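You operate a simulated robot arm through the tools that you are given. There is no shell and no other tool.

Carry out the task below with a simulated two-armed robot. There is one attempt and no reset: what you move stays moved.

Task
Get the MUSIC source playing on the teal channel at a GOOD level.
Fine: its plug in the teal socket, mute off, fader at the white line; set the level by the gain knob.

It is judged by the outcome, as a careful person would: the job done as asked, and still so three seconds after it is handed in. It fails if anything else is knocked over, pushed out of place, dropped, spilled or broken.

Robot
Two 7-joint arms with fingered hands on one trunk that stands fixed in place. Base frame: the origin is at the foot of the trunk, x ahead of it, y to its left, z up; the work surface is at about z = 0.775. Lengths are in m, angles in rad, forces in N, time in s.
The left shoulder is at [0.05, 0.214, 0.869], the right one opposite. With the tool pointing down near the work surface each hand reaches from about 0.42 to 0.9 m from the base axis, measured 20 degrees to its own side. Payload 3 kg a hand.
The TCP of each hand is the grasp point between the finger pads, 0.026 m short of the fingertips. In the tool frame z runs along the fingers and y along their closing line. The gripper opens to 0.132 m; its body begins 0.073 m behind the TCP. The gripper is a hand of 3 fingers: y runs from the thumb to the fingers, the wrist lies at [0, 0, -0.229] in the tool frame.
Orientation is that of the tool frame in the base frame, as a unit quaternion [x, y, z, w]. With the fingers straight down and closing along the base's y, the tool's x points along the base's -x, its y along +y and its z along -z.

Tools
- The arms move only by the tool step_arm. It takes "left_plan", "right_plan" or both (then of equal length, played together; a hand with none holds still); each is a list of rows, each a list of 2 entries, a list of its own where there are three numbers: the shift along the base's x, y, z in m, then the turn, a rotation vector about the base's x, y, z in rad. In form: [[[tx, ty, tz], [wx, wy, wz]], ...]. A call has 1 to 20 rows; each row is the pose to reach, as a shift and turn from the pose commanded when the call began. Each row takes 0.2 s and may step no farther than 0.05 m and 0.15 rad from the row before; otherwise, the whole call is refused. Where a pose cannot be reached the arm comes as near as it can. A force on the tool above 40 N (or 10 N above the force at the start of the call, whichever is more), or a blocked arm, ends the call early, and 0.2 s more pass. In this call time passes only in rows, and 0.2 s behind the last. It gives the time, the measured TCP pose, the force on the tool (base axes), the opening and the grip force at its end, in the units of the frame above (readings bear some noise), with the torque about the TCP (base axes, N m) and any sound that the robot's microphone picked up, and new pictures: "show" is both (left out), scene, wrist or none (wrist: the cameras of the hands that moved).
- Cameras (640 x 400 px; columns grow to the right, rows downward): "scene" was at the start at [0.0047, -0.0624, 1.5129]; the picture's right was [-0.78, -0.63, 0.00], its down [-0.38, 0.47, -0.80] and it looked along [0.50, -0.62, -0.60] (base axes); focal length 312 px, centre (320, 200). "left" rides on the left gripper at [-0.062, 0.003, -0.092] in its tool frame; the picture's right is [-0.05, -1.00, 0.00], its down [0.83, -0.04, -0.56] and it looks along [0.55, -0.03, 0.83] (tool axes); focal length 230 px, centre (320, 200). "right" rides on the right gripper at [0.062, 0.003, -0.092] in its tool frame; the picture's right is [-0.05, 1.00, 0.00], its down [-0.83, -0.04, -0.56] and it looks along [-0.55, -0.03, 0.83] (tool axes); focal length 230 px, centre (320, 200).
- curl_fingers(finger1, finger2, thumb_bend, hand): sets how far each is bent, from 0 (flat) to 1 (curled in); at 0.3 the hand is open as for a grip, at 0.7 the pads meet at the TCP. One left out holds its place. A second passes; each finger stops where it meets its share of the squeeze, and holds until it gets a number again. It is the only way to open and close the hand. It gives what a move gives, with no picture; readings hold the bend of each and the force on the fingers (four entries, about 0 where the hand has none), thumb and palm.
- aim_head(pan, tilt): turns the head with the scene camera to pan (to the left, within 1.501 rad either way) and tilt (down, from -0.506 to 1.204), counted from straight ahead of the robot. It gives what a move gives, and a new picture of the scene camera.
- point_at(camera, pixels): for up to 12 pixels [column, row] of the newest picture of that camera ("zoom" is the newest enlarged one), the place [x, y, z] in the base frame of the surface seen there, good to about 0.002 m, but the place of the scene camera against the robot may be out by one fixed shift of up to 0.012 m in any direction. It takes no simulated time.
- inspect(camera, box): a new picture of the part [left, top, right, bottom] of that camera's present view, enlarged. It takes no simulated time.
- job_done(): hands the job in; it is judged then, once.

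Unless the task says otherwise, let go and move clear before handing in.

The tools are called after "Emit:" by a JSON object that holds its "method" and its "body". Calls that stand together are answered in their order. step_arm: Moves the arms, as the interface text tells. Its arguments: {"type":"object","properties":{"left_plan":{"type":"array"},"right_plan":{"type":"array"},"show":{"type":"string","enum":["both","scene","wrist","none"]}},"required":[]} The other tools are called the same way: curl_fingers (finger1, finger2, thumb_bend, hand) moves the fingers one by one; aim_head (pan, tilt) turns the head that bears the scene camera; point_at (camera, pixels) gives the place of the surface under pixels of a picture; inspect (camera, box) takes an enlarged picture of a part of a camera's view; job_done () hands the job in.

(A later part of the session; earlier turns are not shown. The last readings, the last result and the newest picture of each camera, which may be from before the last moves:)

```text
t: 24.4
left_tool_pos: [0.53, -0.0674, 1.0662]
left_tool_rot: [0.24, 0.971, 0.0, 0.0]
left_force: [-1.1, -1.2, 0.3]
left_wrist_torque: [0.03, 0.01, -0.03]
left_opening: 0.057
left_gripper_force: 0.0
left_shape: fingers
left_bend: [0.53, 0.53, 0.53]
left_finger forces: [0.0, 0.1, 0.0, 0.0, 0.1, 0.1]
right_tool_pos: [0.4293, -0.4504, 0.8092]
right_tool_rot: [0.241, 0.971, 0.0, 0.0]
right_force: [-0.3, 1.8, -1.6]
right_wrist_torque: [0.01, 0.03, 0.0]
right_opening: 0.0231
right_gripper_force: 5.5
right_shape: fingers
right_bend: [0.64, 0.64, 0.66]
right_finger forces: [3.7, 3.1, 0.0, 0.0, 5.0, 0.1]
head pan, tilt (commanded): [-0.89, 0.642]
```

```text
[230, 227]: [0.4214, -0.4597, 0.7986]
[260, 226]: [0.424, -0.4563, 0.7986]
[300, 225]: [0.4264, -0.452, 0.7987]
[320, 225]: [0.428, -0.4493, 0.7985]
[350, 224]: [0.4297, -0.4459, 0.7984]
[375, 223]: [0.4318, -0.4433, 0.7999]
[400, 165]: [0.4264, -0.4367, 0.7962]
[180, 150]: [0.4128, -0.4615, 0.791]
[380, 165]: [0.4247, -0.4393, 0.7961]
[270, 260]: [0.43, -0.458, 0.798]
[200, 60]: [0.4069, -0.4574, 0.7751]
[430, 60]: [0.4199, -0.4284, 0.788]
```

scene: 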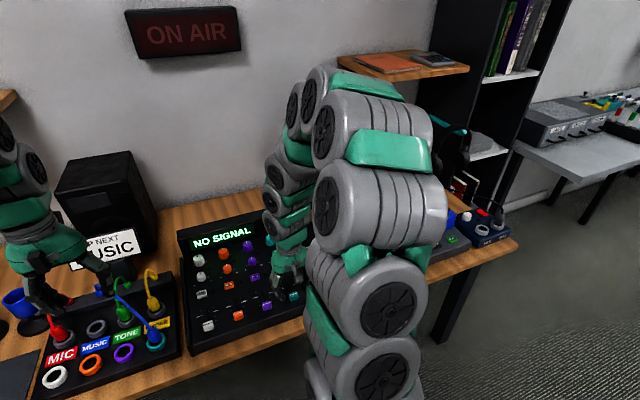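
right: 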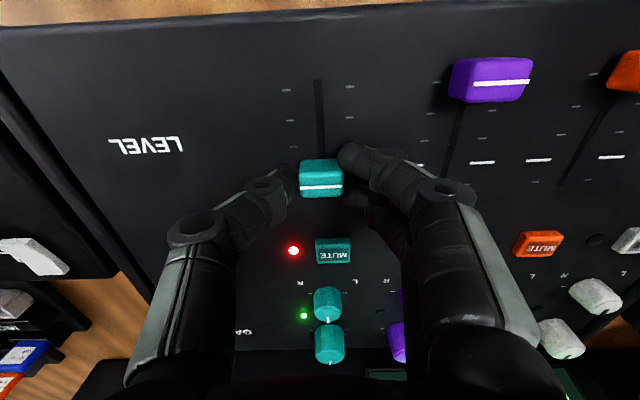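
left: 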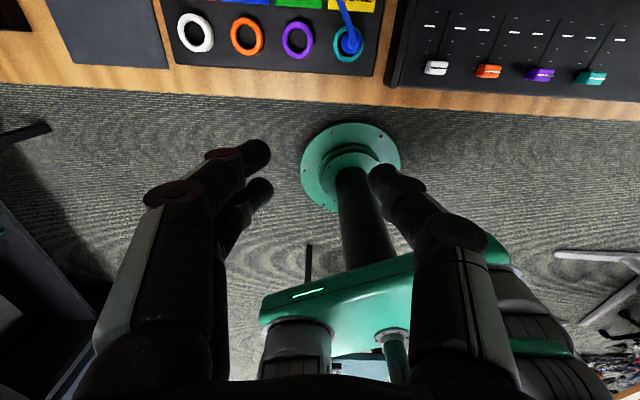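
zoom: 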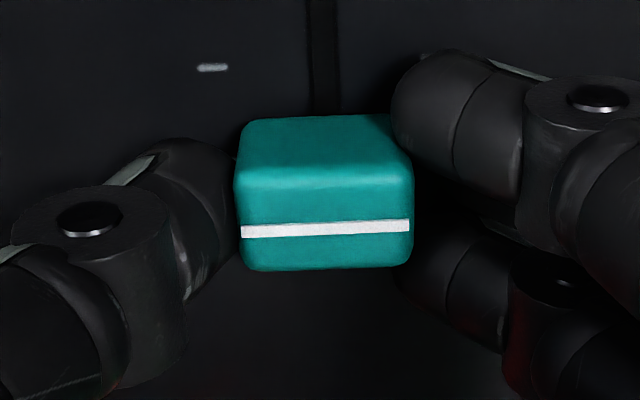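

The cap line reads 0.5883–0.5886 against 0.5893 for the white mark: under 1 mm short. I'll nudge 0.8 mm, release, rise, and verify with an unobstructed view.

Emit:
{"method": "step_arm", "body": {"right_plan": [[[0.0007, -0.0004, 0], [0, 0, 0]]], "show": "none"}}

Emit:
{"method": "curl_fingers", "body": {"hand": "right", "finger1": 0.57, "finger2": 0.57, "thumb_bend": 0.57}}

Emit:
{"method": "step_arm", "body": {"right_plan": [[[0, 0, 0.02], [0, 0, 0]], [[0, 0, 0.05], [0, 0, 0]]], "show": "wrist"}}

Emit:
{"method": "inspect", "body": {"camera": "right", "box": [240, 100, 400, 200]}}

```text
t: 24.8
left_tool_pos: [0.5308, -0.068, 1.066]
left_tool_rot: [0.241, 0.971, 0.0, 0.0]
left_force: [0.1, 0.3, 0.3]
left_wrist_torque: [-0.01, 0.02, 0.0]
left_opening: 0.0573
left_gripper_force: 0.1
left_shape: fingers
left_bend: [0.53, 0.53, 0.53]
left_finger forces: [0.0, 0.1, 0.0, 0.1, 0.0, 0.0]
right_tool_pos: [0.4278, -0.4509, 0.8085]
right_tool_rot: [0.24, 0.971, 0.0, 0.0]
right_force: [0.0, 1.4, -3.1]
right_wrist_torque: [0.04, 0.02, 0.02]
right_opening: 0.0229
right_gripper_force: 5.7
right_shape: fingers
right_bend: [0.64, 0.64, 0.66]
right_finger forces: [3.8, 3.2, 0.0, 0.0, 4.7, 0.1]
head pan, tilt (commanded): [-0.89, 0.642]
```

```text
t: 25.8
left_tool_pos: [0.5299, -0.0678, 1.0664]
left_tool_rot: [0.241, 0.971, 0.0, 0.001]
left_force: [0.2, -1.2, 0.4]
left_wrist_torque: [0.04, 0.0, -0.01]
left_opening: 0.057
left_gripper_force: 0.1
left_shape: fingers
left_bend: [0.53, 0.53, 0.53]
left_finger forces: [0.1, 0.1, 0.0, 0.0, 0.0, 0.0]
right_tool_pos: [0.4297, -0.4515, 0.8092]
right_tool_rot: [0.239, 0.971, 0.0, 0.0]
right_force: [-0.4, 1.0, 0.4]
right_wrist_torque: [-0.01, 0.0, 0.0]
right_opening: 0.0474
right_gripper_force: 0.1
right_shape: fingers
right_bend: [0.56, 0.56, 0.56]
right_finger forces: [0.0, 0.0, 0.0, 0.0, 0.1, 0.0]
head pan, tilt (commanded): [-0.89, 0.642]
```

```text
t: 26.4
left_tool_pos: [0.53, -0.0684, 1.0673]
left_tool_rot: [0.24, 0.971, 0.0, 0.0]
left_force: [0.6, 1.8, 1.0]
left_wrist_torque: [0.02, 0.0, -0.03]
left_opening: 0.0571
left_gripper_force: 0.2
left_shape: fingers
left_bend: [0.53, 0.53, 0.53]
left_finger forces: [0.1, 0.1, 0.1, 0.1, 0.1, 0.0]
right_tool_pos: [0.4289, -0.4503, 0.8607]
right_tool_rot: [0.24, 0.971, 0.0, 0.0]
right_force: [-0.6, 0.1, 0.1]
right_wrist_torque: [0.01, -0.04, 0.02]
right_opening: 0.0471
right_gripper_force: 0.1
right_shape: fingers
right_bend: [0.56, 0.56, 0.56]
right_finger forces: [0.0, 0.1, 0.0, 0.0, 0.0, 0.1]
head pan, tilt (commanded): [-0.89, 0.642]
```

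right: 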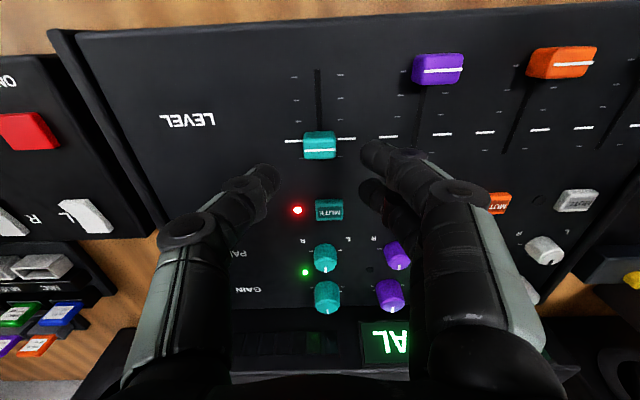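

```text
4.00 times, centred on (320, 150) of right
```

zoom: 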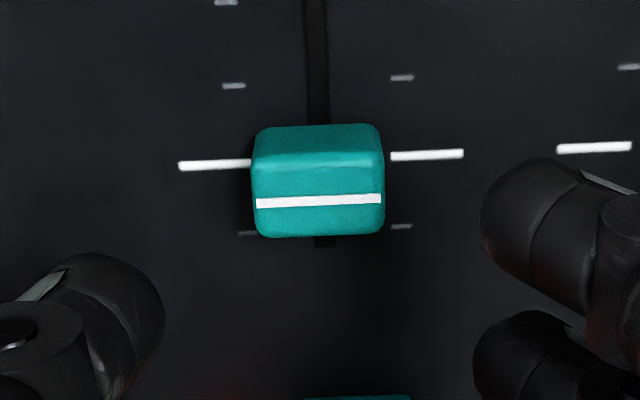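

Emit:
{"method": "point_at", "body": {"camera": "zoom", "pixels": [[265, 203], [290, 202], [320, 201], [350, 200], [375, 199], [195, 166], [230, 164], [405, 156], [430, 155], [455, 154], [233, 86], [402, 78]]}}

Emit:
{"method": "point_at", "body": {"camera": "right", "pixels": [[329, 210], [318, 210], [340, 210], [329, 202], [329, 219], [297, 210], [325, 253], [326, 290], [328, 300], [325, 262], [328, 312], [397, 250]]}}

```text
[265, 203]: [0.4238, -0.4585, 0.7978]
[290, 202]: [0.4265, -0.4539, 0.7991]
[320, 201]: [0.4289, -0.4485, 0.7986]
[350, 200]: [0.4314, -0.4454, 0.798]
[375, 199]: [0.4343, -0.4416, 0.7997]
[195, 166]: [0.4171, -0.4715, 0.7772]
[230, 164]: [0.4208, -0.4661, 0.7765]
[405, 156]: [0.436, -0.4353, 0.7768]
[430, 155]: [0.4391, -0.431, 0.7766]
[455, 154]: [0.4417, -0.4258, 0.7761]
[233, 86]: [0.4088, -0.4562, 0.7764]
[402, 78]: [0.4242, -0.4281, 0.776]
```

```text
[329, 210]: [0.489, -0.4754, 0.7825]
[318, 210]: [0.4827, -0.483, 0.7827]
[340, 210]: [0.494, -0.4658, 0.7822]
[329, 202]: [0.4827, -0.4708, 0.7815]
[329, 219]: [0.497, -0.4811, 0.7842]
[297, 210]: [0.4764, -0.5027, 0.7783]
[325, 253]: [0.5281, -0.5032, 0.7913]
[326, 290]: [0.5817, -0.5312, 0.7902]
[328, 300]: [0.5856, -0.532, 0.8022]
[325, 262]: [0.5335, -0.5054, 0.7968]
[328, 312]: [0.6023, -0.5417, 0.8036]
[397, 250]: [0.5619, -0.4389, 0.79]
```

The cap line (0.5892) now matches the white mark (0.5893), so the fader is set. Next I'll close the right fingertips together and hover over the teal mute button, centre about (0.490,-0.4755), top z 0.783.

Emit:
{"method": "curl_fingers", "body": {"hand": "right", "finger1": 0.7, "finger2": 0.7, "thumb_bend": 0.7}}

Emit:
{"method": "step_arm", "body": {"right_plan": [[[0.02, -0.008, 0], [0, 0, 0]], [[0.045, -0.018, 0], [0, 0, 0]], [[0.0607, -0.0248, -0.01], [0, 0, 0]], [[0.0607, -0.0248, -0.03], [0, 0, 0]]], "show": "wrist"}}

Emit:
{"method": "inspect", "body": {"camera": "right", "box": [200, 100, 440, 250]}}

Emit:
{"method": "inspect", "body": {"camera": "scene", "box": [220, 200, 340, 310]}}

```text
t: 27.4
left_tool_pos: [0.5296, -0.0672, 1.0666]
left_tool_rot: [0.241, 0.971, 0.0, 0.0]
left_force: [-0.3, -0.4, -0.6]
left_wrist_torque: [-0.01, -0.03, -0.04]
left_opening: 0.0568
left_gripper_force: 0.0
left_shape: fingers
left_bend: [0.53, 0.53, 0.53]
left_finger forces: [0.0, 0.1, 0.0, 0.0, 0.0, 0.0]
right_tool_pos: [0.4296, -0.4507, 0.8599]
right_tool_rot: [0.24, 0.971, 0.0, 0.0]
right_force: [-0.7, 0.1, 0.3]
right_wrist_torque: [0.0, 0.0, -0.02]
right_opening: 0.0064
right_gripper_force: 0.1
right_shape: fingers
right_bend: [0.7, 0.7, 0.7]
right_finger forces: [0.0, 0.0, 0.1, 0.1, 0.1, 0.0]
head pan, tilt (commanded): [-0.89, 0.642]
```

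```text
t: 28.4
left_tool_pos: [0.5295, -0.0676, 1.0667]
left_tool_rot: [0.241, 0.971, 0.0, 0.0]
left_force: [-0.6, 0.1, 0.7]
left_wrist_torque: [0.0, -0.01, 0.0]
left_opening: 0.0572
left_gripper_force: 0.0
left_shape: fingers
left_bend: [0.53, 0.53, 0.53]
left_finger forces: [0.0, 0.0, 0.0, 0.0, 0.0, 0.0]
right_tool_pos: [0.4899, -0.476, 0.8295]
right_tool_rot: [0.24, 0.971, -0.001, -0.001]
right_force: [-0.3, 0.3, -0.1]
right_wrist_torque: [0.03, 0.02, -0.02]
right_opening: 0.0061
right_gripper_force: 0.0
right_shape: fingers
right_bend: [0.7, 0.7, 0.7]
right_finger forces: [0.0, 0.0, 0.0, 0.0, 0.0, 0.0]
head pan, tilt (commanded): [-0.89, 0.642]
```

right: 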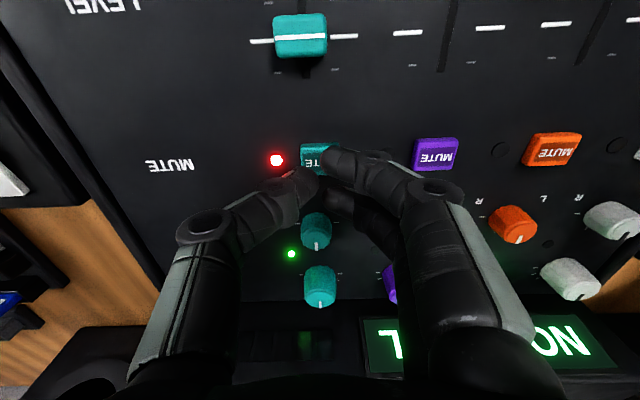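

```text
2.67 times, centred on (320, 175) of right
```

zoom: 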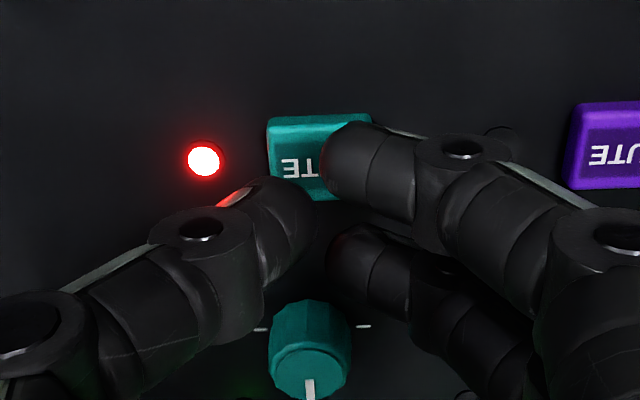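

```text
3.64 times, centred on (280, 255) of scene
```

zoom: 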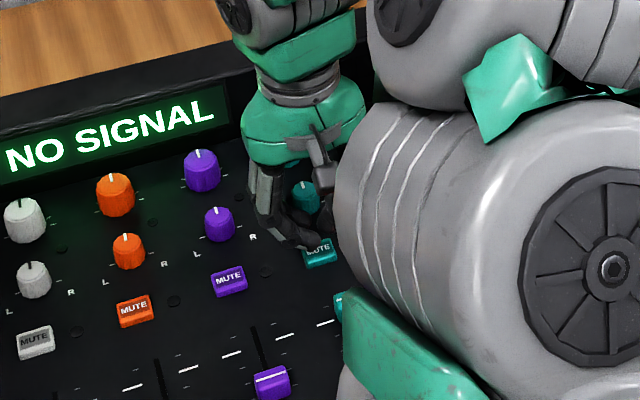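

The closed fingertips are centred over the teal mute button (button centre zoom (320,156), same as the point under the TCP). I'll descend to near contact, watching force.

Emit:
{"method": "step_arm", "body": {"right_plan": [[[0, 0, -0.008], [0, 0, 0]], [[0, 0, -0.014], [0, 0, 0]], [[0, 0, -0.018], [0, 0, 0]]], "show": "none"}}

Emit:
{"method": "inspect", "body": {"camera": "right", "box": [200, 100, 440, 250]}}

```text
t: 29.2
left_tool_pos: [0.5295, -0.0669, 1.0671]
left_tool_rot: [0.241, 0.971, 0.0, 0.0]
left_force: [0.0, 0.0, -0.3]
left_wrist_torque: [0.0, 0.0, -0.05]
left_opening: 0.0571
left_gripper_force: 0.1
left_shape: fingers
left_bend: [0.53, 0.53, 0.53]
left_finger forces: [0.1, 0.1, 0.0, 0.0, 0.1, 0.1]
right_tool_pos: [0.4917, -0.4767, 0.8095]
right_tool_rot: [0.24, 0.971, -0.001, 0.0]
right_force: [-0.1, 0.3, -0.1]
right_wrist_torque: [0.01, 0.02, -0.03]
right_opening: 0.0062
right_gripper_force: 0.0
right_shape: fingers
right_bend: [0.7, 0.7, 0.7]
right_finger forces: [0.1, 0.0, 0.0, 0.0, 0.0, 0.1]
head pan, tilt (commanded): [-0.89, 0.642]
```

```text
2.67 times, centred on (320, 175) of right
```

zoom: 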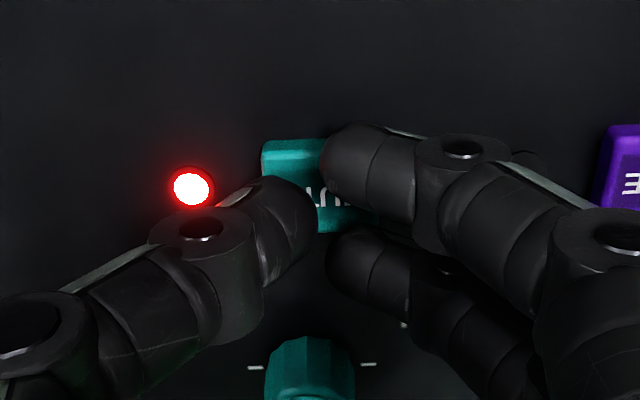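

No contact yet (force near zero, lamp still red). I'll go down in 2 mm steps.

Emit:
{"method": "step_arm", "body": {"right_plan": [[[0, 0, -0.002], [0, 0, 0]], [[0, 0, -0.004], [0, 0, 0]]], "show": "none"}}

Emit:
{"method": "inspect", "body": {"camera": "right", "box": [200, 100, 440, 250]}}

```text
t: 29.8
left_tool_pos: [0.5305, -0.0678, 1.0673]
left_tool_rot: [0.241, 0.971, 0.0, 0.0]
left_force: [0.2, 0.5, -0.5]
left_wrist_torque: [0.02, 0.03, -0.05]
left_opening: 0.0572
left_gripper_force: 0.1
left_shape: fingers
left_bend: [0.53, 0.53, 0.53]
left_finger forces: [0.0, 0.0, 0.1, 0.0, 0.1, 0.1]
right_tool_pos: [0.4899, -0.4779, 0.8079]
right_tool_rot: [0.24, 0.971, -0.001, 0.0]
right_force: [1.0, -0.4, 1.2]
right_wrist_torque: [-0.02, 0.0, -0.02]
right_opening: 0.0059
right_gripper_force: 1.0
right_shape: fingers
right_bend: [0.7, 0.7, 0.7]
right_finger forces: [0.3, 0.4, 0.0, 0.1, 1.4, 0.0]
head pan, tilt (commanded): [-0.89, 0.642]
heard: click
```

```text
2.67 times, centred on (320, 175) of right
```

zoom: 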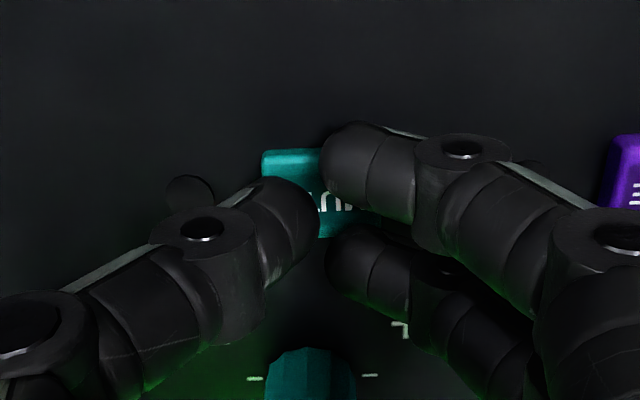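

A click was heard and the red lamp at zoom (190,190) has gone dark: mute is off. I'll rise straight up and look at the display.

Emit:
{"method": "step_arm", "body": {"right_plan": [[[0, 0, 0.01], [0, 0, 0]], [[0, 0, 0.04], [0, 0, 0]], [[-0.02, 0.01, 0.08], [0, 0, 0]], [[-0.04, 0.02, 0.12], [0, 0, 0]]]}}

Emit:
{"method": "inspect", "body": {"camera": "scene", "box": [170, 200, 350, 320]}}

Emit:
{"method": "inspect", "body": {"camera": "right", "box": [180, 80, 500, 320]}}

```text
t: 30.8
left_tool_pos: [0.53, -0.0686, 1.0667]
left_tool_rot: [0.241, 0.971, 0.0, 0.0]
left_force: [-1.1, -0.7, 0.7]
left_wrist_torque: [-0.02, -0.03, 0.06]
left_opening: 0.0573
left_gripper_force: 0.1
left_shape: fingers
left_bend: [0.53, 0.53, 0.53]
left_finger forces: [0.0, 0.0, 0.0, 0.1, 0.0, 0.1]
right_tool_pos: [0.4498, -0.4544, 0.9276]
right_tool_rot: [0.241, 0.971, 0.0, 0.0]
right_force: [0.3, -0.9, 0.1]
right_wrist_torque: [0.02, 0.01, 0.01]
right_opening: 0.0059
right_gripper_force: 0.2
right_shape: fingers
right_bend: [0.7, 0.7, 0.7]
right_finger forces: [0.0, 0.0, 0.1, 0.0, 0.0, 0.1]
head pan, tilt (commanded): [-0.89, 0.642]
```

scene: 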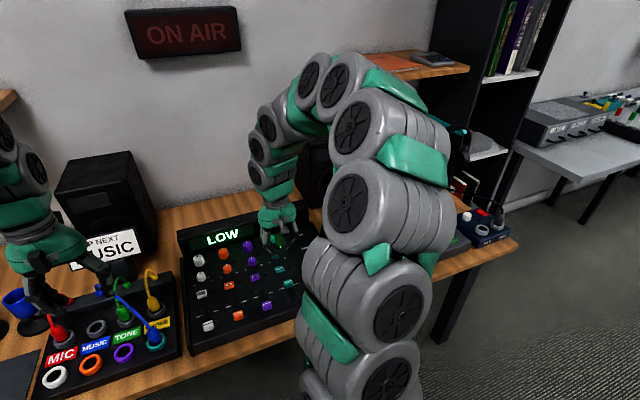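
right: 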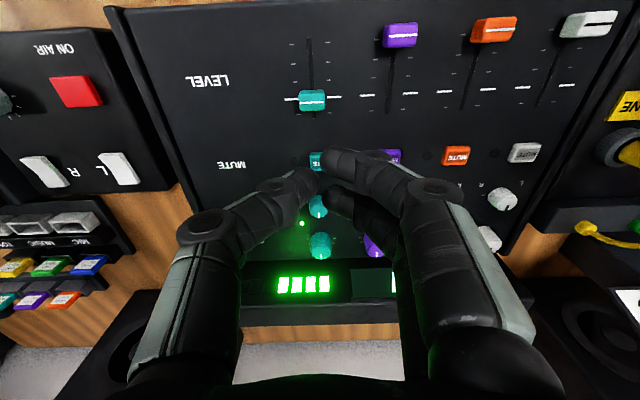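

```text
3.33 times, centred on (260, 260) of scene
```

zoom: 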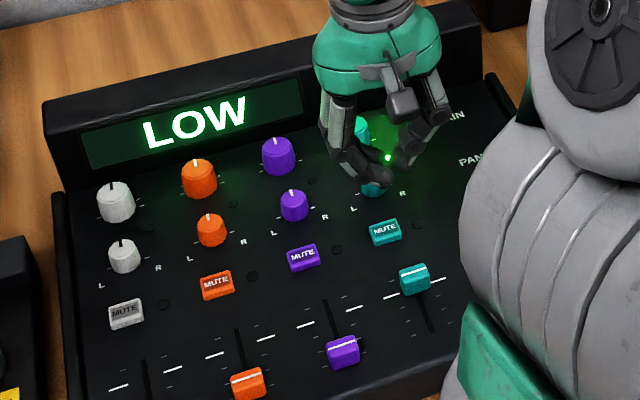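

```text
1.67 times, centred on (340, 200) of right
```

zoom: 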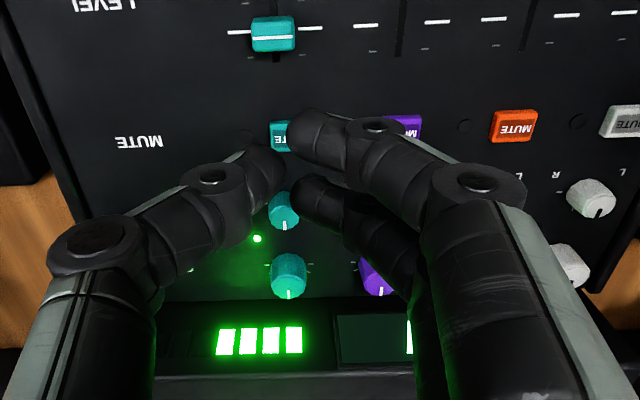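

The display now reads LOW and the meter shows 4 green bars, so MUSIC is reaching the teal channel and gain needs raising. I'll open the right fingers to 5 cm and hover for a close view of the teal gain knob.

Emit:
{"method": "curl_fingers", "body": {"hand": "right", "finger1": 0.55, "finger2": 0.55, "thumb_bend": 0.55}}

Emit:
{"method": "step_arm", "body": {"right_plan": [[[0.04, -0.025, 0], [0, 0, 0]], [[0.08, -0.05, -0.005], [0, 0, 0]], [[0.11, -0.065, -0.01], [0, 0, 0]]]}}

Emit:
{"method": "inspect", "body": {"camera": "right", "box": [200, 60, 440, 210]}}

```text
t: 31.8
left_tool_pos: [0.5304, -0.068, 1.0668]
left_tool_rot: [0.239, 0.971, 0.0, 0.0]
left_force: [-0.4, 0.2, 0.4]
left_wrist_torque: [0.0, 0.02, -0.01]
left_opening: 0.057
left_gripper_force: 0.0
left_shape: fingers
left_bend: [0.53, 0.53, 0.53]
left_finger forces: [0.0, 0.0, 0.1, 0.0, 0.1, 0.0]
right_tool_pos: [0.4499, -0.4548, 0.9267]
right_tool_rot: [0.24, 0.971, 0.0, 0.001]
right_force: [-0.6, 0.3, -0.2]
right_wrist_torque: [0.01, 0.03, 0.02]
right_opening: 0.0503
right_gripper_force: 0.1
right_shape: fingers
right_bend: [0.55, 0.55, 0.55]
right_finger forces: [0.0, 0.0, 0.1, 0.0, 0.0, 0.0]
head pan, tilt (commanded): [-0.89, 0.642]
```

```text
t: 32.6
left_tool_pos: [0.5309, -0.0678, 1.0669]
left_tool_rot: [0.24, 0.971, 0.0, 0.0]
left_force: [1.0, 0.4, 0.5]
left_wrist_torque: [-0.02, -0.01, -0.02]
left_opening: 0.0574
left_gripper_force: 0.1
left_shape: fingers
left_bend: [0.53, 0.53, 0.53]
left_finger forces: [0.1, 0.1, 0.1, 0.0, 0.0, 0.1]
right_tool_pos: [0.5612, -0.5222, 0.9152]
right_tool_rot: [0.239, 0.971, -0.001, 0.001]
right_force: [-0.1, 0.1, -0.2]
right_wrist_torque: [0.0, 0.01, -0.02]
right_opening: 0.0507
right_gripper_force: 0.1
right_shape: fingers
right_bend: [0.55, 0.55, 0.55]
right_finger forces: [0.0, 0.0, 0.1, 0.0, 0.0, 0.0]
head pan, tilt (commanded): [-0.89, 0.642]
```

scene: 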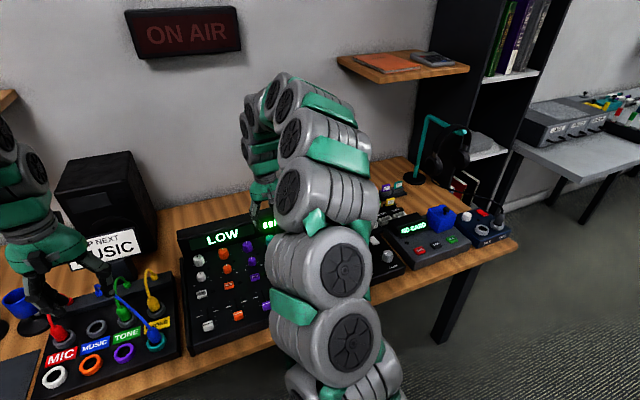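
right: 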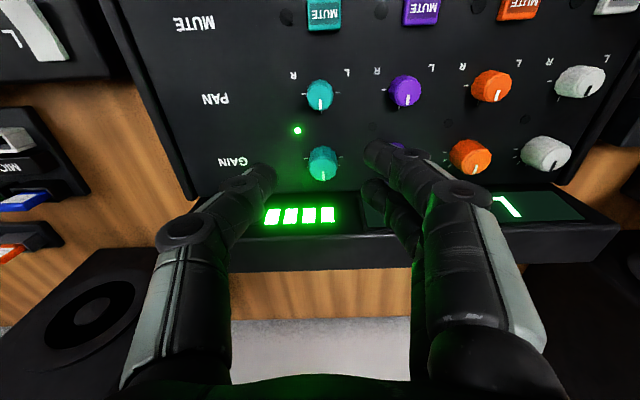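

```text
2.67 times, centred on (320, 135) of right
```

zoom: 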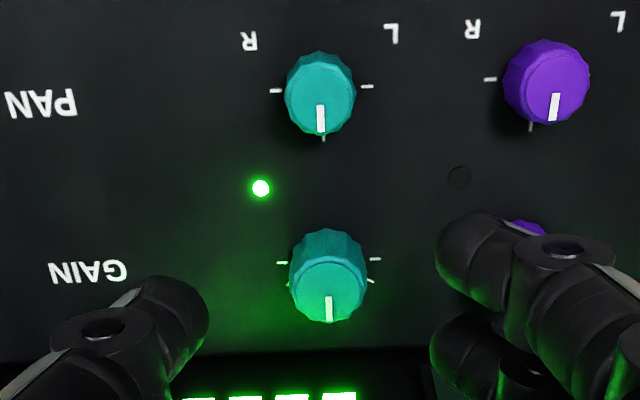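

The gain knob's top face is around zoom (330,292), pointer toward the back. I'll measure its centre, edges and height.

Emit:
{"method": "point_at", "body": {"camera": "zoom", "pixels": [[330, 290], [295, 285], [363, 283], [330, 265], [329, 318], [312, 310], [350, 308], [330, 240], [376, 259], [281, 263], [270, 380], [320, 105]]}}

Emit:
{"method": "inspect", "body": {"camera": "right", "box": [290, 130, 354, 194]}}

```text
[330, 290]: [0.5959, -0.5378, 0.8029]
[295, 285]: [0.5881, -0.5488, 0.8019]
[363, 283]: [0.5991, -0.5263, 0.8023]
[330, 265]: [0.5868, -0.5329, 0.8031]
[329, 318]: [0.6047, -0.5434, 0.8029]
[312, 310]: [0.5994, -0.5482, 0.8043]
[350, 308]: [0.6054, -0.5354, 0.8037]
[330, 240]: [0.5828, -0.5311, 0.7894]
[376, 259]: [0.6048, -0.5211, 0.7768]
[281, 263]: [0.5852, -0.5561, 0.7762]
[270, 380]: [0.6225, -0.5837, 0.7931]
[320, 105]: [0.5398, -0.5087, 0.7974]
```

```text
6.25 times, centred on (322, 162) of right
```

zoom: 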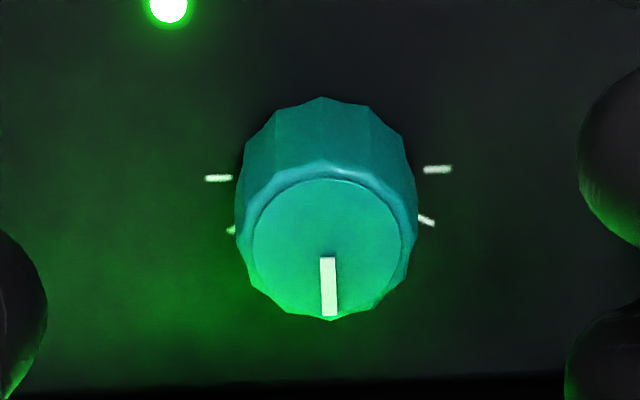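

The knob centre is about (0.595,-0.538), top z 0.803. Before gripping, I'll check how wide the fingers sit at each height, because the display housing stands about 4.5 cm behind the knob.

Emit:
{"method": "point_at", "body": {"camera": "right", "pixels": [[375, 155], [412, 160], [470, 190], [500, 280], [265, 172], [240, 180], [188, 228], [160, 290], [385, 190], [410, 225], [240, 232], [290, 232]]}}

Emit:
{"method": "point_at", "body": {"camera": "scene", "pixels": [[180, 238], [180, 252], [220, 228], [220, 240], [225, 250], [200, 235], [264, 222], [268, 228], [215, 247], [190, 258], [240, 215], [240, 205]]}}

```text
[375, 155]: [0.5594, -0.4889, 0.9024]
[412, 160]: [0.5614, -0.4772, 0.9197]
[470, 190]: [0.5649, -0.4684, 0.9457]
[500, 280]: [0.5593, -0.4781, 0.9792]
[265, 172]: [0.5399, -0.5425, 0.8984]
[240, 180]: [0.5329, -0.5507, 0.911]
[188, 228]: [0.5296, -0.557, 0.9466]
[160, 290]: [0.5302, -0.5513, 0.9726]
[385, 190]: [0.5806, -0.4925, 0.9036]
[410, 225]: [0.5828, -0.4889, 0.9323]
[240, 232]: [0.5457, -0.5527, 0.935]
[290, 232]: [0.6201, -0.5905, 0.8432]
```

```text
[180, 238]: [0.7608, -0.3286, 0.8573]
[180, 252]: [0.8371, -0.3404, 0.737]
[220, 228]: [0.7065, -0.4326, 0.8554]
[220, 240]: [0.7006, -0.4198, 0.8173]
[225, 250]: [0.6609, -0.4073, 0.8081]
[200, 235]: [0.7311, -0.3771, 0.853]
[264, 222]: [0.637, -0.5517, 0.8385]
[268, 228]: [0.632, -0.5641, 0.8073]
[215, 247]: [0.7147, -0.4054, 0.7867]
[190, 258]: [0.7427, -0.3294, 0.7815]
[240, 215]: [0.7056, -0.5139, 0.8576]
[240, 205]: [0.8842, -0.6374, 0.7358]
```

The display face is about 4.5 cm behind the knob, so I can turn the hand about +35° to -25° around it safely. I'll hover above the knob (z 0.865) pre-turned +0.6 rad (counter-clockwise), ready for a clockwise stroke.

Emit:
{"method": "step_arm", "body": {"right_plan": [[[0.009, -0.004, -0.01], [0, 0, 0.15]], [[0.018, -0.008, -0.025], [0, 0, 0.3]], [[0.027, -0.012, -0.04], [0, 0, 0.45]], [[0.0338, -0.0158, -0.05], [0, 0, 0.6]]]}}

Emit:
{"method": "inspect", "body": {"camera": "right", "box": [200, 80, 440, 230]}}

```text
t: 33.6
left_tool_pos: [0.5298, -0.067, 1.0662]
left_tool_rot: [0.241, 0.971, -0.001, 0.0]
left_force: [0.0, 0.2, 0.7]
left_wrist_torque: [-0.03, -0.01, 0.0]
left_opening: 0.0568
left_gripper_force: 0.2
left_shape: fingers
left_bend: [0.53, 0.53, 0.53]
left_finger forces: [0.1, 0.0, 0.0, 0.0, 0.0, 0.1]
right_tool_pos: [0.594, -0.5365, 0.866]
right_tool_rot: [-0.06, 0.998, 0.0, 0.0]
right_force: [0.0, 0.0, -0.1]
right_wrist_torque: [0.02, 0.01, 0.0]
right_opening: 0.0508
right_gripper_force: 0.0
right_shape: fingers
right_bend: [0.55, 0.55, 0.55]
right_finger forces: [0.1, 0.0, 0.0, 0.0, 0.0, 0.0]
head pan, tilt (commanded): [-0.89, 0.642]
```

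scene: 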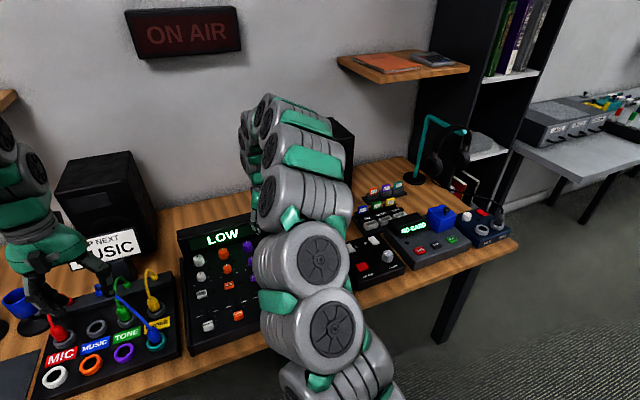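
right: 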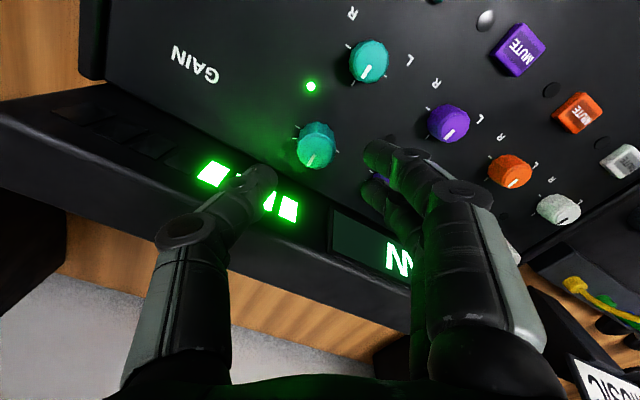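

```text
2.67 times, centred on (320, 155) of right
```

zoom: 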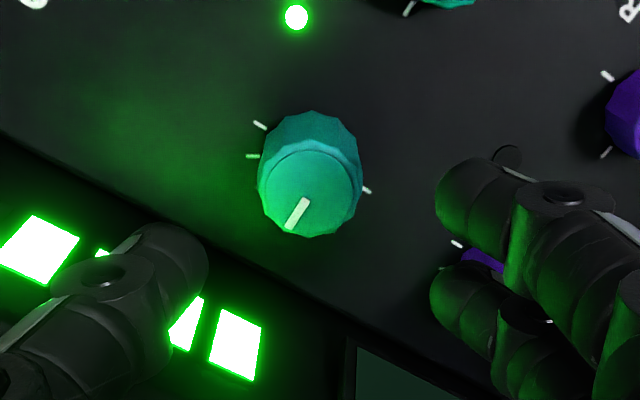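

The knob top is centred at zoom (311,193), so I need about 2 mm correction. The thumb would be tight against the display at this turn, so I'll go back to +0.45 rad while descending part way, then check.

Emit:
{"method": "step_arm", "body": {"right_plan": [[[0.002, -0.0022, -0.01], [0, 0, -0.15]], [[0.002, -0.0022, -0.025], [0, 0, -0.15]]], "show": "wrist"}}

Emit:
{"method": "inspect", "body": {"camera": "right", "box": [200, 80, 440, 230]}}

```text
t: 34.2
left_tool_pos: [0.5299, -0.0674, 1.0665]
left_tool_rot: [0.24, 0.971, 0.0, 0.001]
left_force: [-0.3, 0.8, -0.5]
left_wrist_torque: [0.02, 0.01, -0.01]
left_opening: 0.0571
left_gripper_force: 0.1
left_shape: fingers
left_bend: [0.53, 0.53, 0.53]
left_finger forces: [0.1, 0.1, 0.0, 0.0, 0.0, 0.0]
right_tool_pos: [0.5961, -0.5386, 0.8423]
right_tool_rot: [0.017, 1.0, 0.001, 0.0]
right_force: [-0.7, 0.3, 0.1]
right_wrist_torque: [0.0, -0.01, 0.02]
right_opening: 0.0506
right_gripper_force: 0.1
right_shape: fingers
right_bend: [0.55, 0.55, 0.55]
right_finger forces: [0.0, 0.0, 0.0, 0.1, 0.0, 0.0]
head pan, tilt (commanded): [-0.89, 0.642]
```

right: 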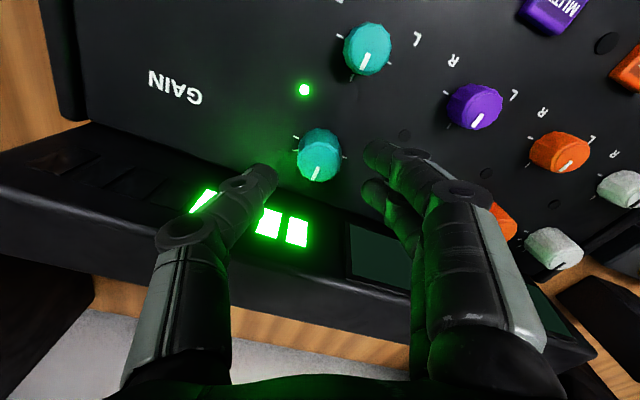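

```text
2.67 times, centred on (320, 155) of right
```

zoom: 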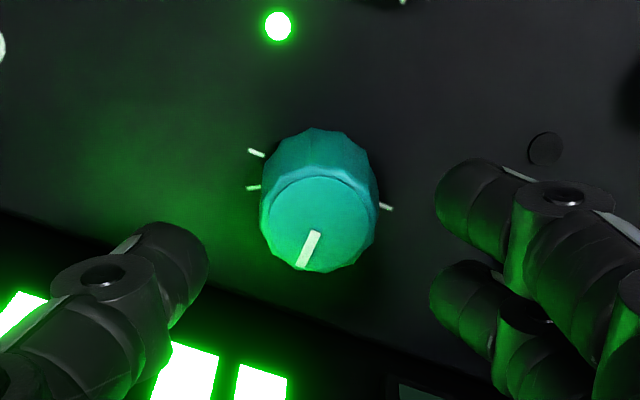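

The knob top centre is at zoom (320,222) against an expected (320,226): well aligned. I'll descend to grip height z≈0.809.

Emit:
{"method": "step_arm", "body": {"right_plan": [[[0, 0, -0.012], [0, 0, 0]], [[0, 0, -0.024], [0, 0, 0]], [[0, 0, -0.032], [0, 0, 0]]], "show": "wrist"}}

Emit:
{"method": "inspect", "body": {"camera": "right", "box": [200, 100, 440, 250]}}

```text
t: 35.0
left_tool_pos: [0.5298, -0.0678, 1.0668]
left_tool_rot: [0.241, 0.971, 0.0, 0.0]
left_force: [0.1, -0.5, -1.3]
left_wrist_torque: [0.02, 0.01, 0.02]
left_opening: 0.0571
left_gripper_force: 0.1
left_shape: fingers
left_bend: [0.53, 0.53, 0.53]
left_finger forces: [0.0, 0.0, 0.0, 0.0, 0.1, 0.1]
right_tool_pos: [0.5978, -0.5394, 0.8097]
right_tool_rot: [0.017, 1.0, 0.0, 0.0]
right_force: [0.5, -0.6, 0.1]
right_wrist_torque: [0.03, 0.0, 0.01]
right_opening: 0.0507
right_gripper_force: 0.1
right_shape: fingers
right_bend: [0.55, 0.55, 0.55]
right_finger forces: [0.0, 0.0, 0.0, 0.1, 0.0, 0.0]
head pan, tilt (commanded): [-0.89, 0.642]
```

right: 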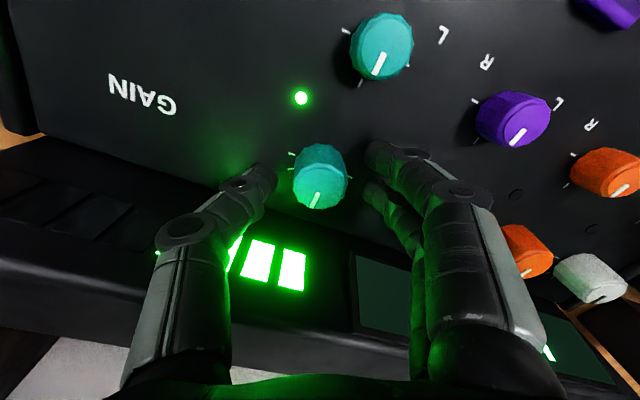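

```text
2.67 times, centred on (320, 175) of right
```

zoom: 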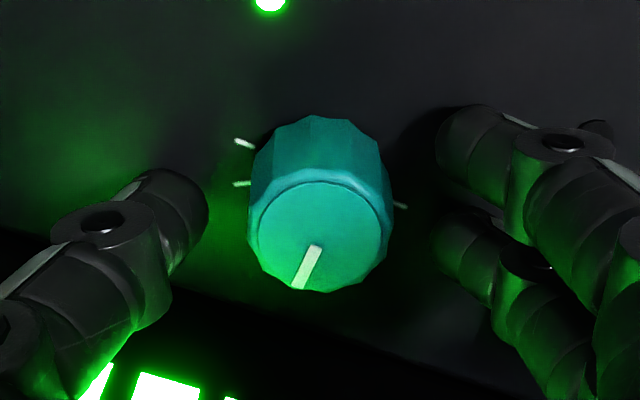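

The knob sits about 2.5 mm toward the robot from the grasp centre (zoom row 235 vs 247). I'll shift and then close gently on it.

Emit:
{"method": "step_arm", "body": {"right_plan": [[[-0.0025, 0.0001, 0], [0, 0, 0]]], "show": "none"}}

Emit:
{"method": "curl_fingers", "body": {"hand": "right", "finger1": 0.69, "finger2": 0.69, "thumb_bend": 0.69}}

Emit:
{"method": "inspect", "body": {"camera": "right", "box": [200, 100, 440, 250]}}

```text
t: 35.4
left_tool_pos: [0.5297, -0.0681, 1.0665]
left_tool_rot: [0.241, 0.971, 0.001, 0.0]
left_force: [-0.3, 0.8, -0.1]
left_wrist_torque: [0.01, 0.02, 0.02]
left_opening: 0.0571
left_gripper_force: 0.0
left_shape: fingers
left_bend: [0.53, 0.53, 0.53]
left_finger forces: [0.0, 0.0, 0.1, 0.0, 0.0, 0.0]
right_tool_pos: [0.5944, -0.539, 0.8095]
right_tool_rot: [0.018, 1.0, 0.0, 0.002]
right_force: [0.0, 0.5, -0.8]
right_wrist_torque: [-0.01, 0.01, 0.0]
right_opening: 0.0508
right_gripper_force: 0.0
right_shape: fingers
right_bend: [0.55, 0.55, 0.55]
right_finger forces: [0.1, 0.0, 0.0, 0.0, 0.1, 0.0]
head pan, tilt (commanded): [-0.89, 0.642]
```

```text
t: 36.4
left_tool_pos: [0.5287, -0.0672, 1.0657]
left_tool_rot: [0.24, 0.971, 0.0, -0.001]
left_force: [0.5, -0.1, -0.2]
left_wrist_torque: [0.04, 0.0, 0.01]
left_opening: 0.0572
left_gripper_force: 0.2
left_shape: fingers
left_bend: [0.53, 0.53, 0.53]
left_finger forces: [0.0, 0.0, 0.1, 0.0, 0.1, 0.1]
right_tool_pos: [0.5941, -0.5394, 0.8099]
right_tool_rot: [0.017, 1.0, 0.0, 0.0]
right_force: [1.1, -1.7, -1.1]
right_wrist_torque: [-0.04, 0.0, -0.01]
right_opening: 0.023
right_gripper_force: 6.9
right_shape: fingers
right_bend: [0.65, 0.64, 0.65]
right_finger forces: [2.3, 3.8, 0.0, 0.0, 8.1, 0.1]
head pan, tilt (commanded): [-0.89, 0.642]
```

```text
2.67 times, centred on (320, 175) of right
```

zoom: 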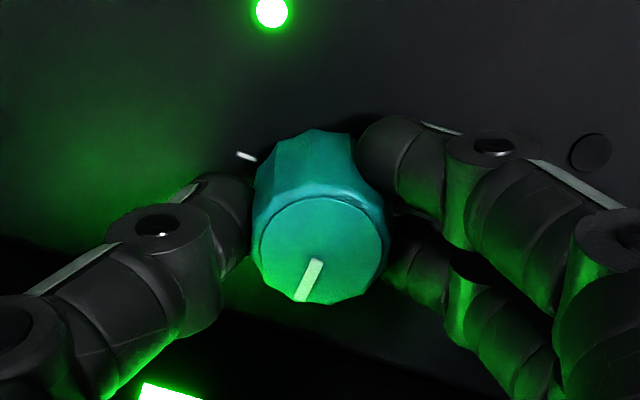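

The knob is gripped (2.3/3.8 N against 8.1 N). I'll turn it clockwise 0.3 rad and read the meter.

Emit:
{"method": "step_arm", "body": {"right_plan": [[[0, 0, 0], [0, 0, -0.1]], [[0, 0, 0], [0, 0, -0.2]], [[0, 0, 0], [0, 0, -0.3]]]}}

Emit:
{"method": "inspect", "body": {"camera": "scene", "box": [170, 200, 350, 320]}}

Emit:
{"method": "inspect", "body": {"camera": "right", "box": [200, 100, 440, 250]}}

```text
t: 37.2
left_tool_pos: [0.5299, -0.067, 1.0652]
left_tool_rot: [0.24, 0.971, 0.001, 0.001]
left_force: [0.4, -0.7, 1.3]
left_wrist_torque: [0.01, 0.0, 0.02]
left_opening: 0.0571
left_gripper_force: 0.1
left_shape: fingers
left_bend: [0.53, 0.53, 0.53]
left_finger forces: [0.0, 0.0, 0.1, 0.0, 0.1, 0.0]
right_tool_pos: [0.5945, -0.5387, 0.8085]
right_tool_rot: [0.168, 0.986, 0.0, -0.001]
right_force: [1.0, -0.6, -2.7]
right_wrist_torque: [0.01, -0.02, 0.05]
right_opening: 0.0229
right_gripper_force: 7.9
right_shape: fingers
right_bend: [0.65, 0.64, 0.65]
right_finger forces: [3.1, 4.7, 0.1, 0.1, 7.4, 0.0]
head pan, tilt (commanded): [-0.89, 0.642]
```

scene: 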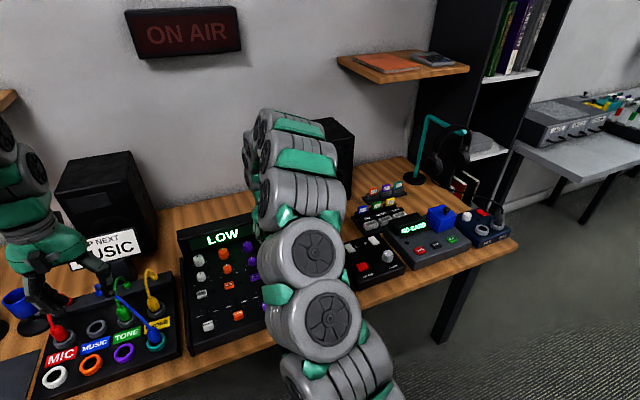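
right: 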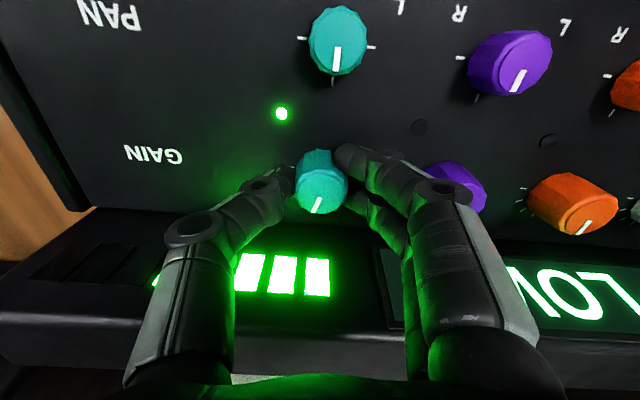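

```text
3.33 times, centred on (260, 260) of scene
```

zoom: 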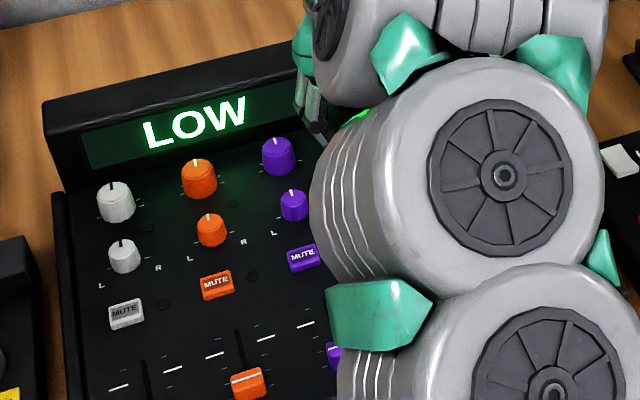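

```text
2.67 times, centred on (320, 175) of right
```

zoom: 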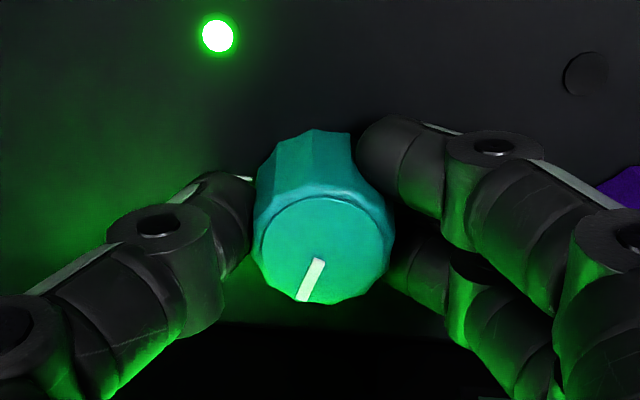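

The knob turns with the hand (pointer fixed in the hand view) and about 5 bars are lit; still LOW. I'll keep turning clockwise another 0.3 rad.

Emit:
{"method": "step_arm", "body": {"right_plan": [[[0, 0, 0], [0, 0, -0.1]], [[0, 0, 0], [0, 0, -0.2]], [[0, 0, 0], [0, 0, -0.3]]]}}

Emit:
{"method": "inspect", "body": {"camera": "right", "box": [0, 100, 640, 400]}}

Emit:
{"method": "inspect", "body": {"camera": "scene", "box": [170, 200, 350, 320]}}

```text
t: 38.0
left_tool_pos: [0.5294, -0.0666, 1.0668]
left_tool_rot: [0.241, 0.971, 0.0, -0.001]
left_force: [0.3, -0.2, 0.2]
left_wrist_torque: [-0.01, 0.02, -0.02]
left_opening: 0.0571
left_gripper_force: 0.1
left_shape: fingers
left_bend: [0.53, 0.53, 0.53]
left_finger forces: [0.1, 0.0, 0.0, 0.0, 0.0, 0.1]
right_tool_pos: [0.5944, -0.5386, 0.8082]
right_tool_rot: [0.313, 0.95, 0.0, 0.0]
right_force: [1.5, 1.2, -2.4]
right_wrist_torque: [0.04, -0.04, 0.04]
right_opening: 0.0228
right_gripper_force: 7.5
right_shape: fingers
right_bend: [0.65, 0.63, 0.66]
right_finger forces: [3.9, 5.2, 0.0, 0.1, 6.0, 0.0]
head pan, tilt (commanded): [-0.89, 0.642]
```

scene: 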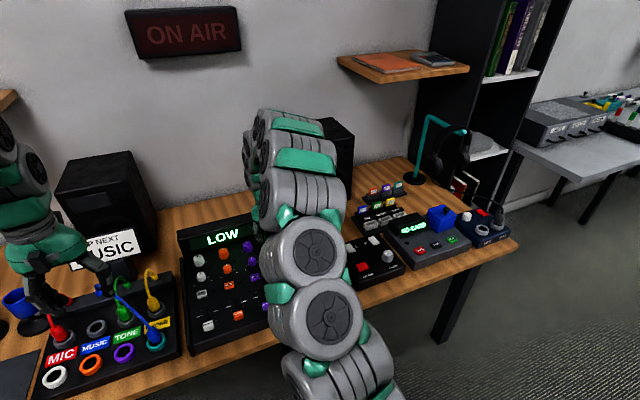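
right: 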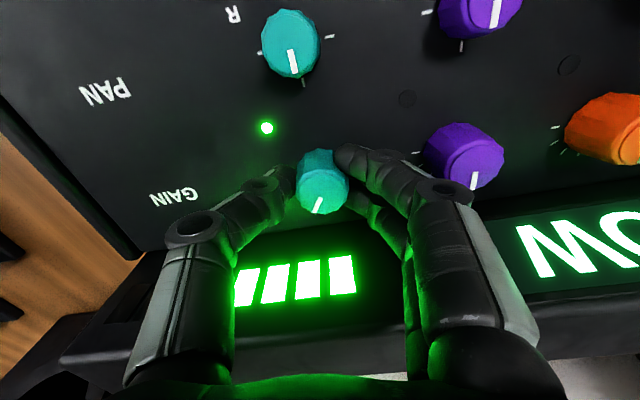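

```text
1.00 times, centred on (320, 250) of right (not enlarged: the box is as wide or as high as the picture)
```

zoom: 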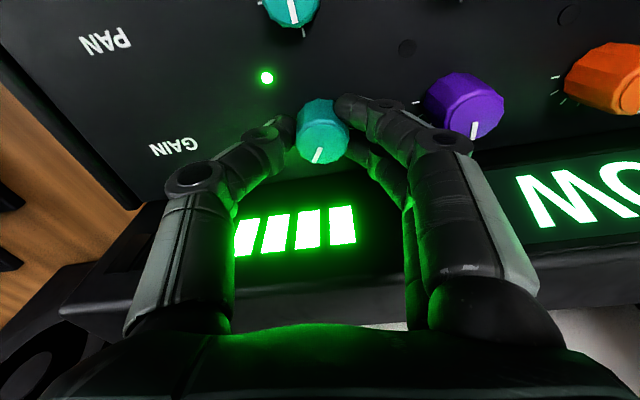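

```text
3.33 times, centred on (260, 260) of scene
```

zoom: 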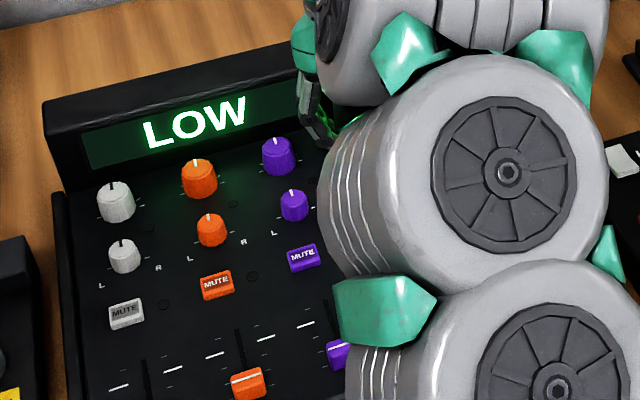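

Still LOW after 0.6 rad in total. There's room for about 0.25 rad more in this stroke, so I continue.

Emit:
{"method": "step_arm", "body": {"right_plan": [[[0, 0, 0], [0, 0, -0.1]], [[0, 0, 0], [0, 0, -0.2]], [[0, 0, 0], [0, 0, -0.26]]], "show": "wrist"}}

Emit:
{"method": "inspect", "body": {"camera": "scene", "box": [170, 200, 350, 320]}}

```text
t: 38.8
left_tool_pos: [0.53, -0.0676, 1.0663]
left_tool_rot: [0.24, 0.971, 0.0, 0.0]
left_force: [0.8, -0.5, 0.1]
left_wrist_torque: [0.04, 0.0, 0.0]
left_opening: 0.0569
left_gripper_force: 0.0
left_shape: fingers
left_bend: [0.53, 0.53, 0.53]
left_finger forces: [0.0, 0.1, 0.0, 0.0, 0.0, 0.0]
right_tool_pos: [0.5933, -0.539, 0.8101]
right_tool_rot: [0.434, 0.901, -0.001, 0.0]
right_force: [3.1, 1.7, -3.2]
right_wrist_torque: [0.07, -0.07, 0.02]
right_opening: 0.0228
right_gripper_force: 7.9
right_shape: fingers
right_bend: [0.65, 0.63, 0.66]
right_finger forces: [4.6, 5.5, 0.0, 0.1, 5.3, 0.1]
head pan, tilt (commanded): [-0.89, 0.642]
```

right: 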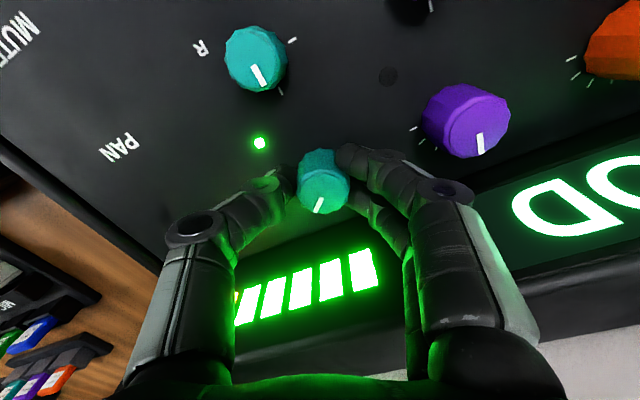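

```text
3.33 times, centred on (260, 260) of scene
```

zoom: 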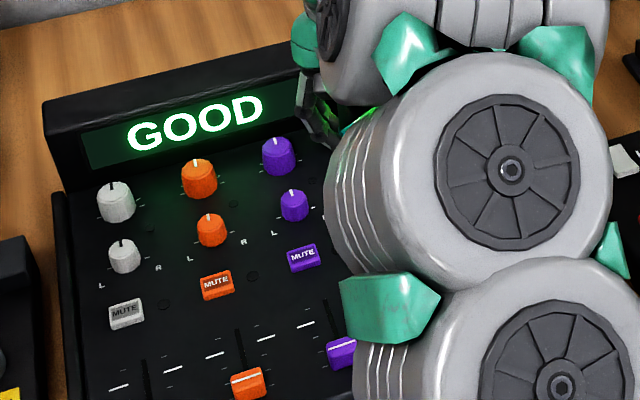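

The display now reads GOOD. I'll look closely at the meter to see how far inside the GOOD band it is (a yellowish bar shows at about (236,293)).

Emit:
{"method": "inspect", "body": {"camera": "right", "box": [140, 130, 420, 350]}}

Emit:
{"method": "inspect", "body": {"camera": "scene", "box": [240, 200, 300, 250]}}

Emit:
{"method": "inspect", "body": {"camera": "left", "box": [320, 0, 640, 120]}}

```text
1.82 times, centred on (280, 240) of right
```

zoom: 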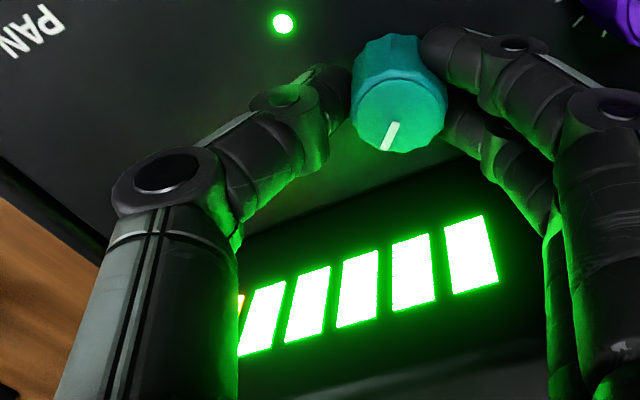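

```text
8.00 times, centred on (270, 225) of scene
```

zoom: 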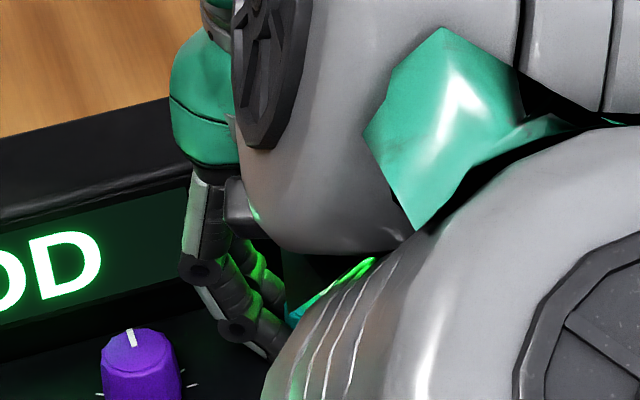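

```text
2.00 times, centred on (480, 60) of left
```

zoom: 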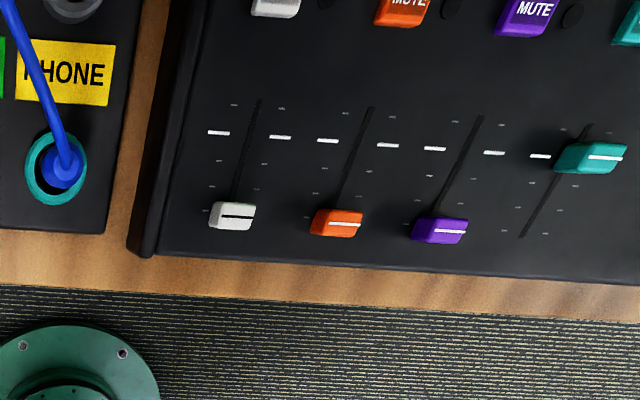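

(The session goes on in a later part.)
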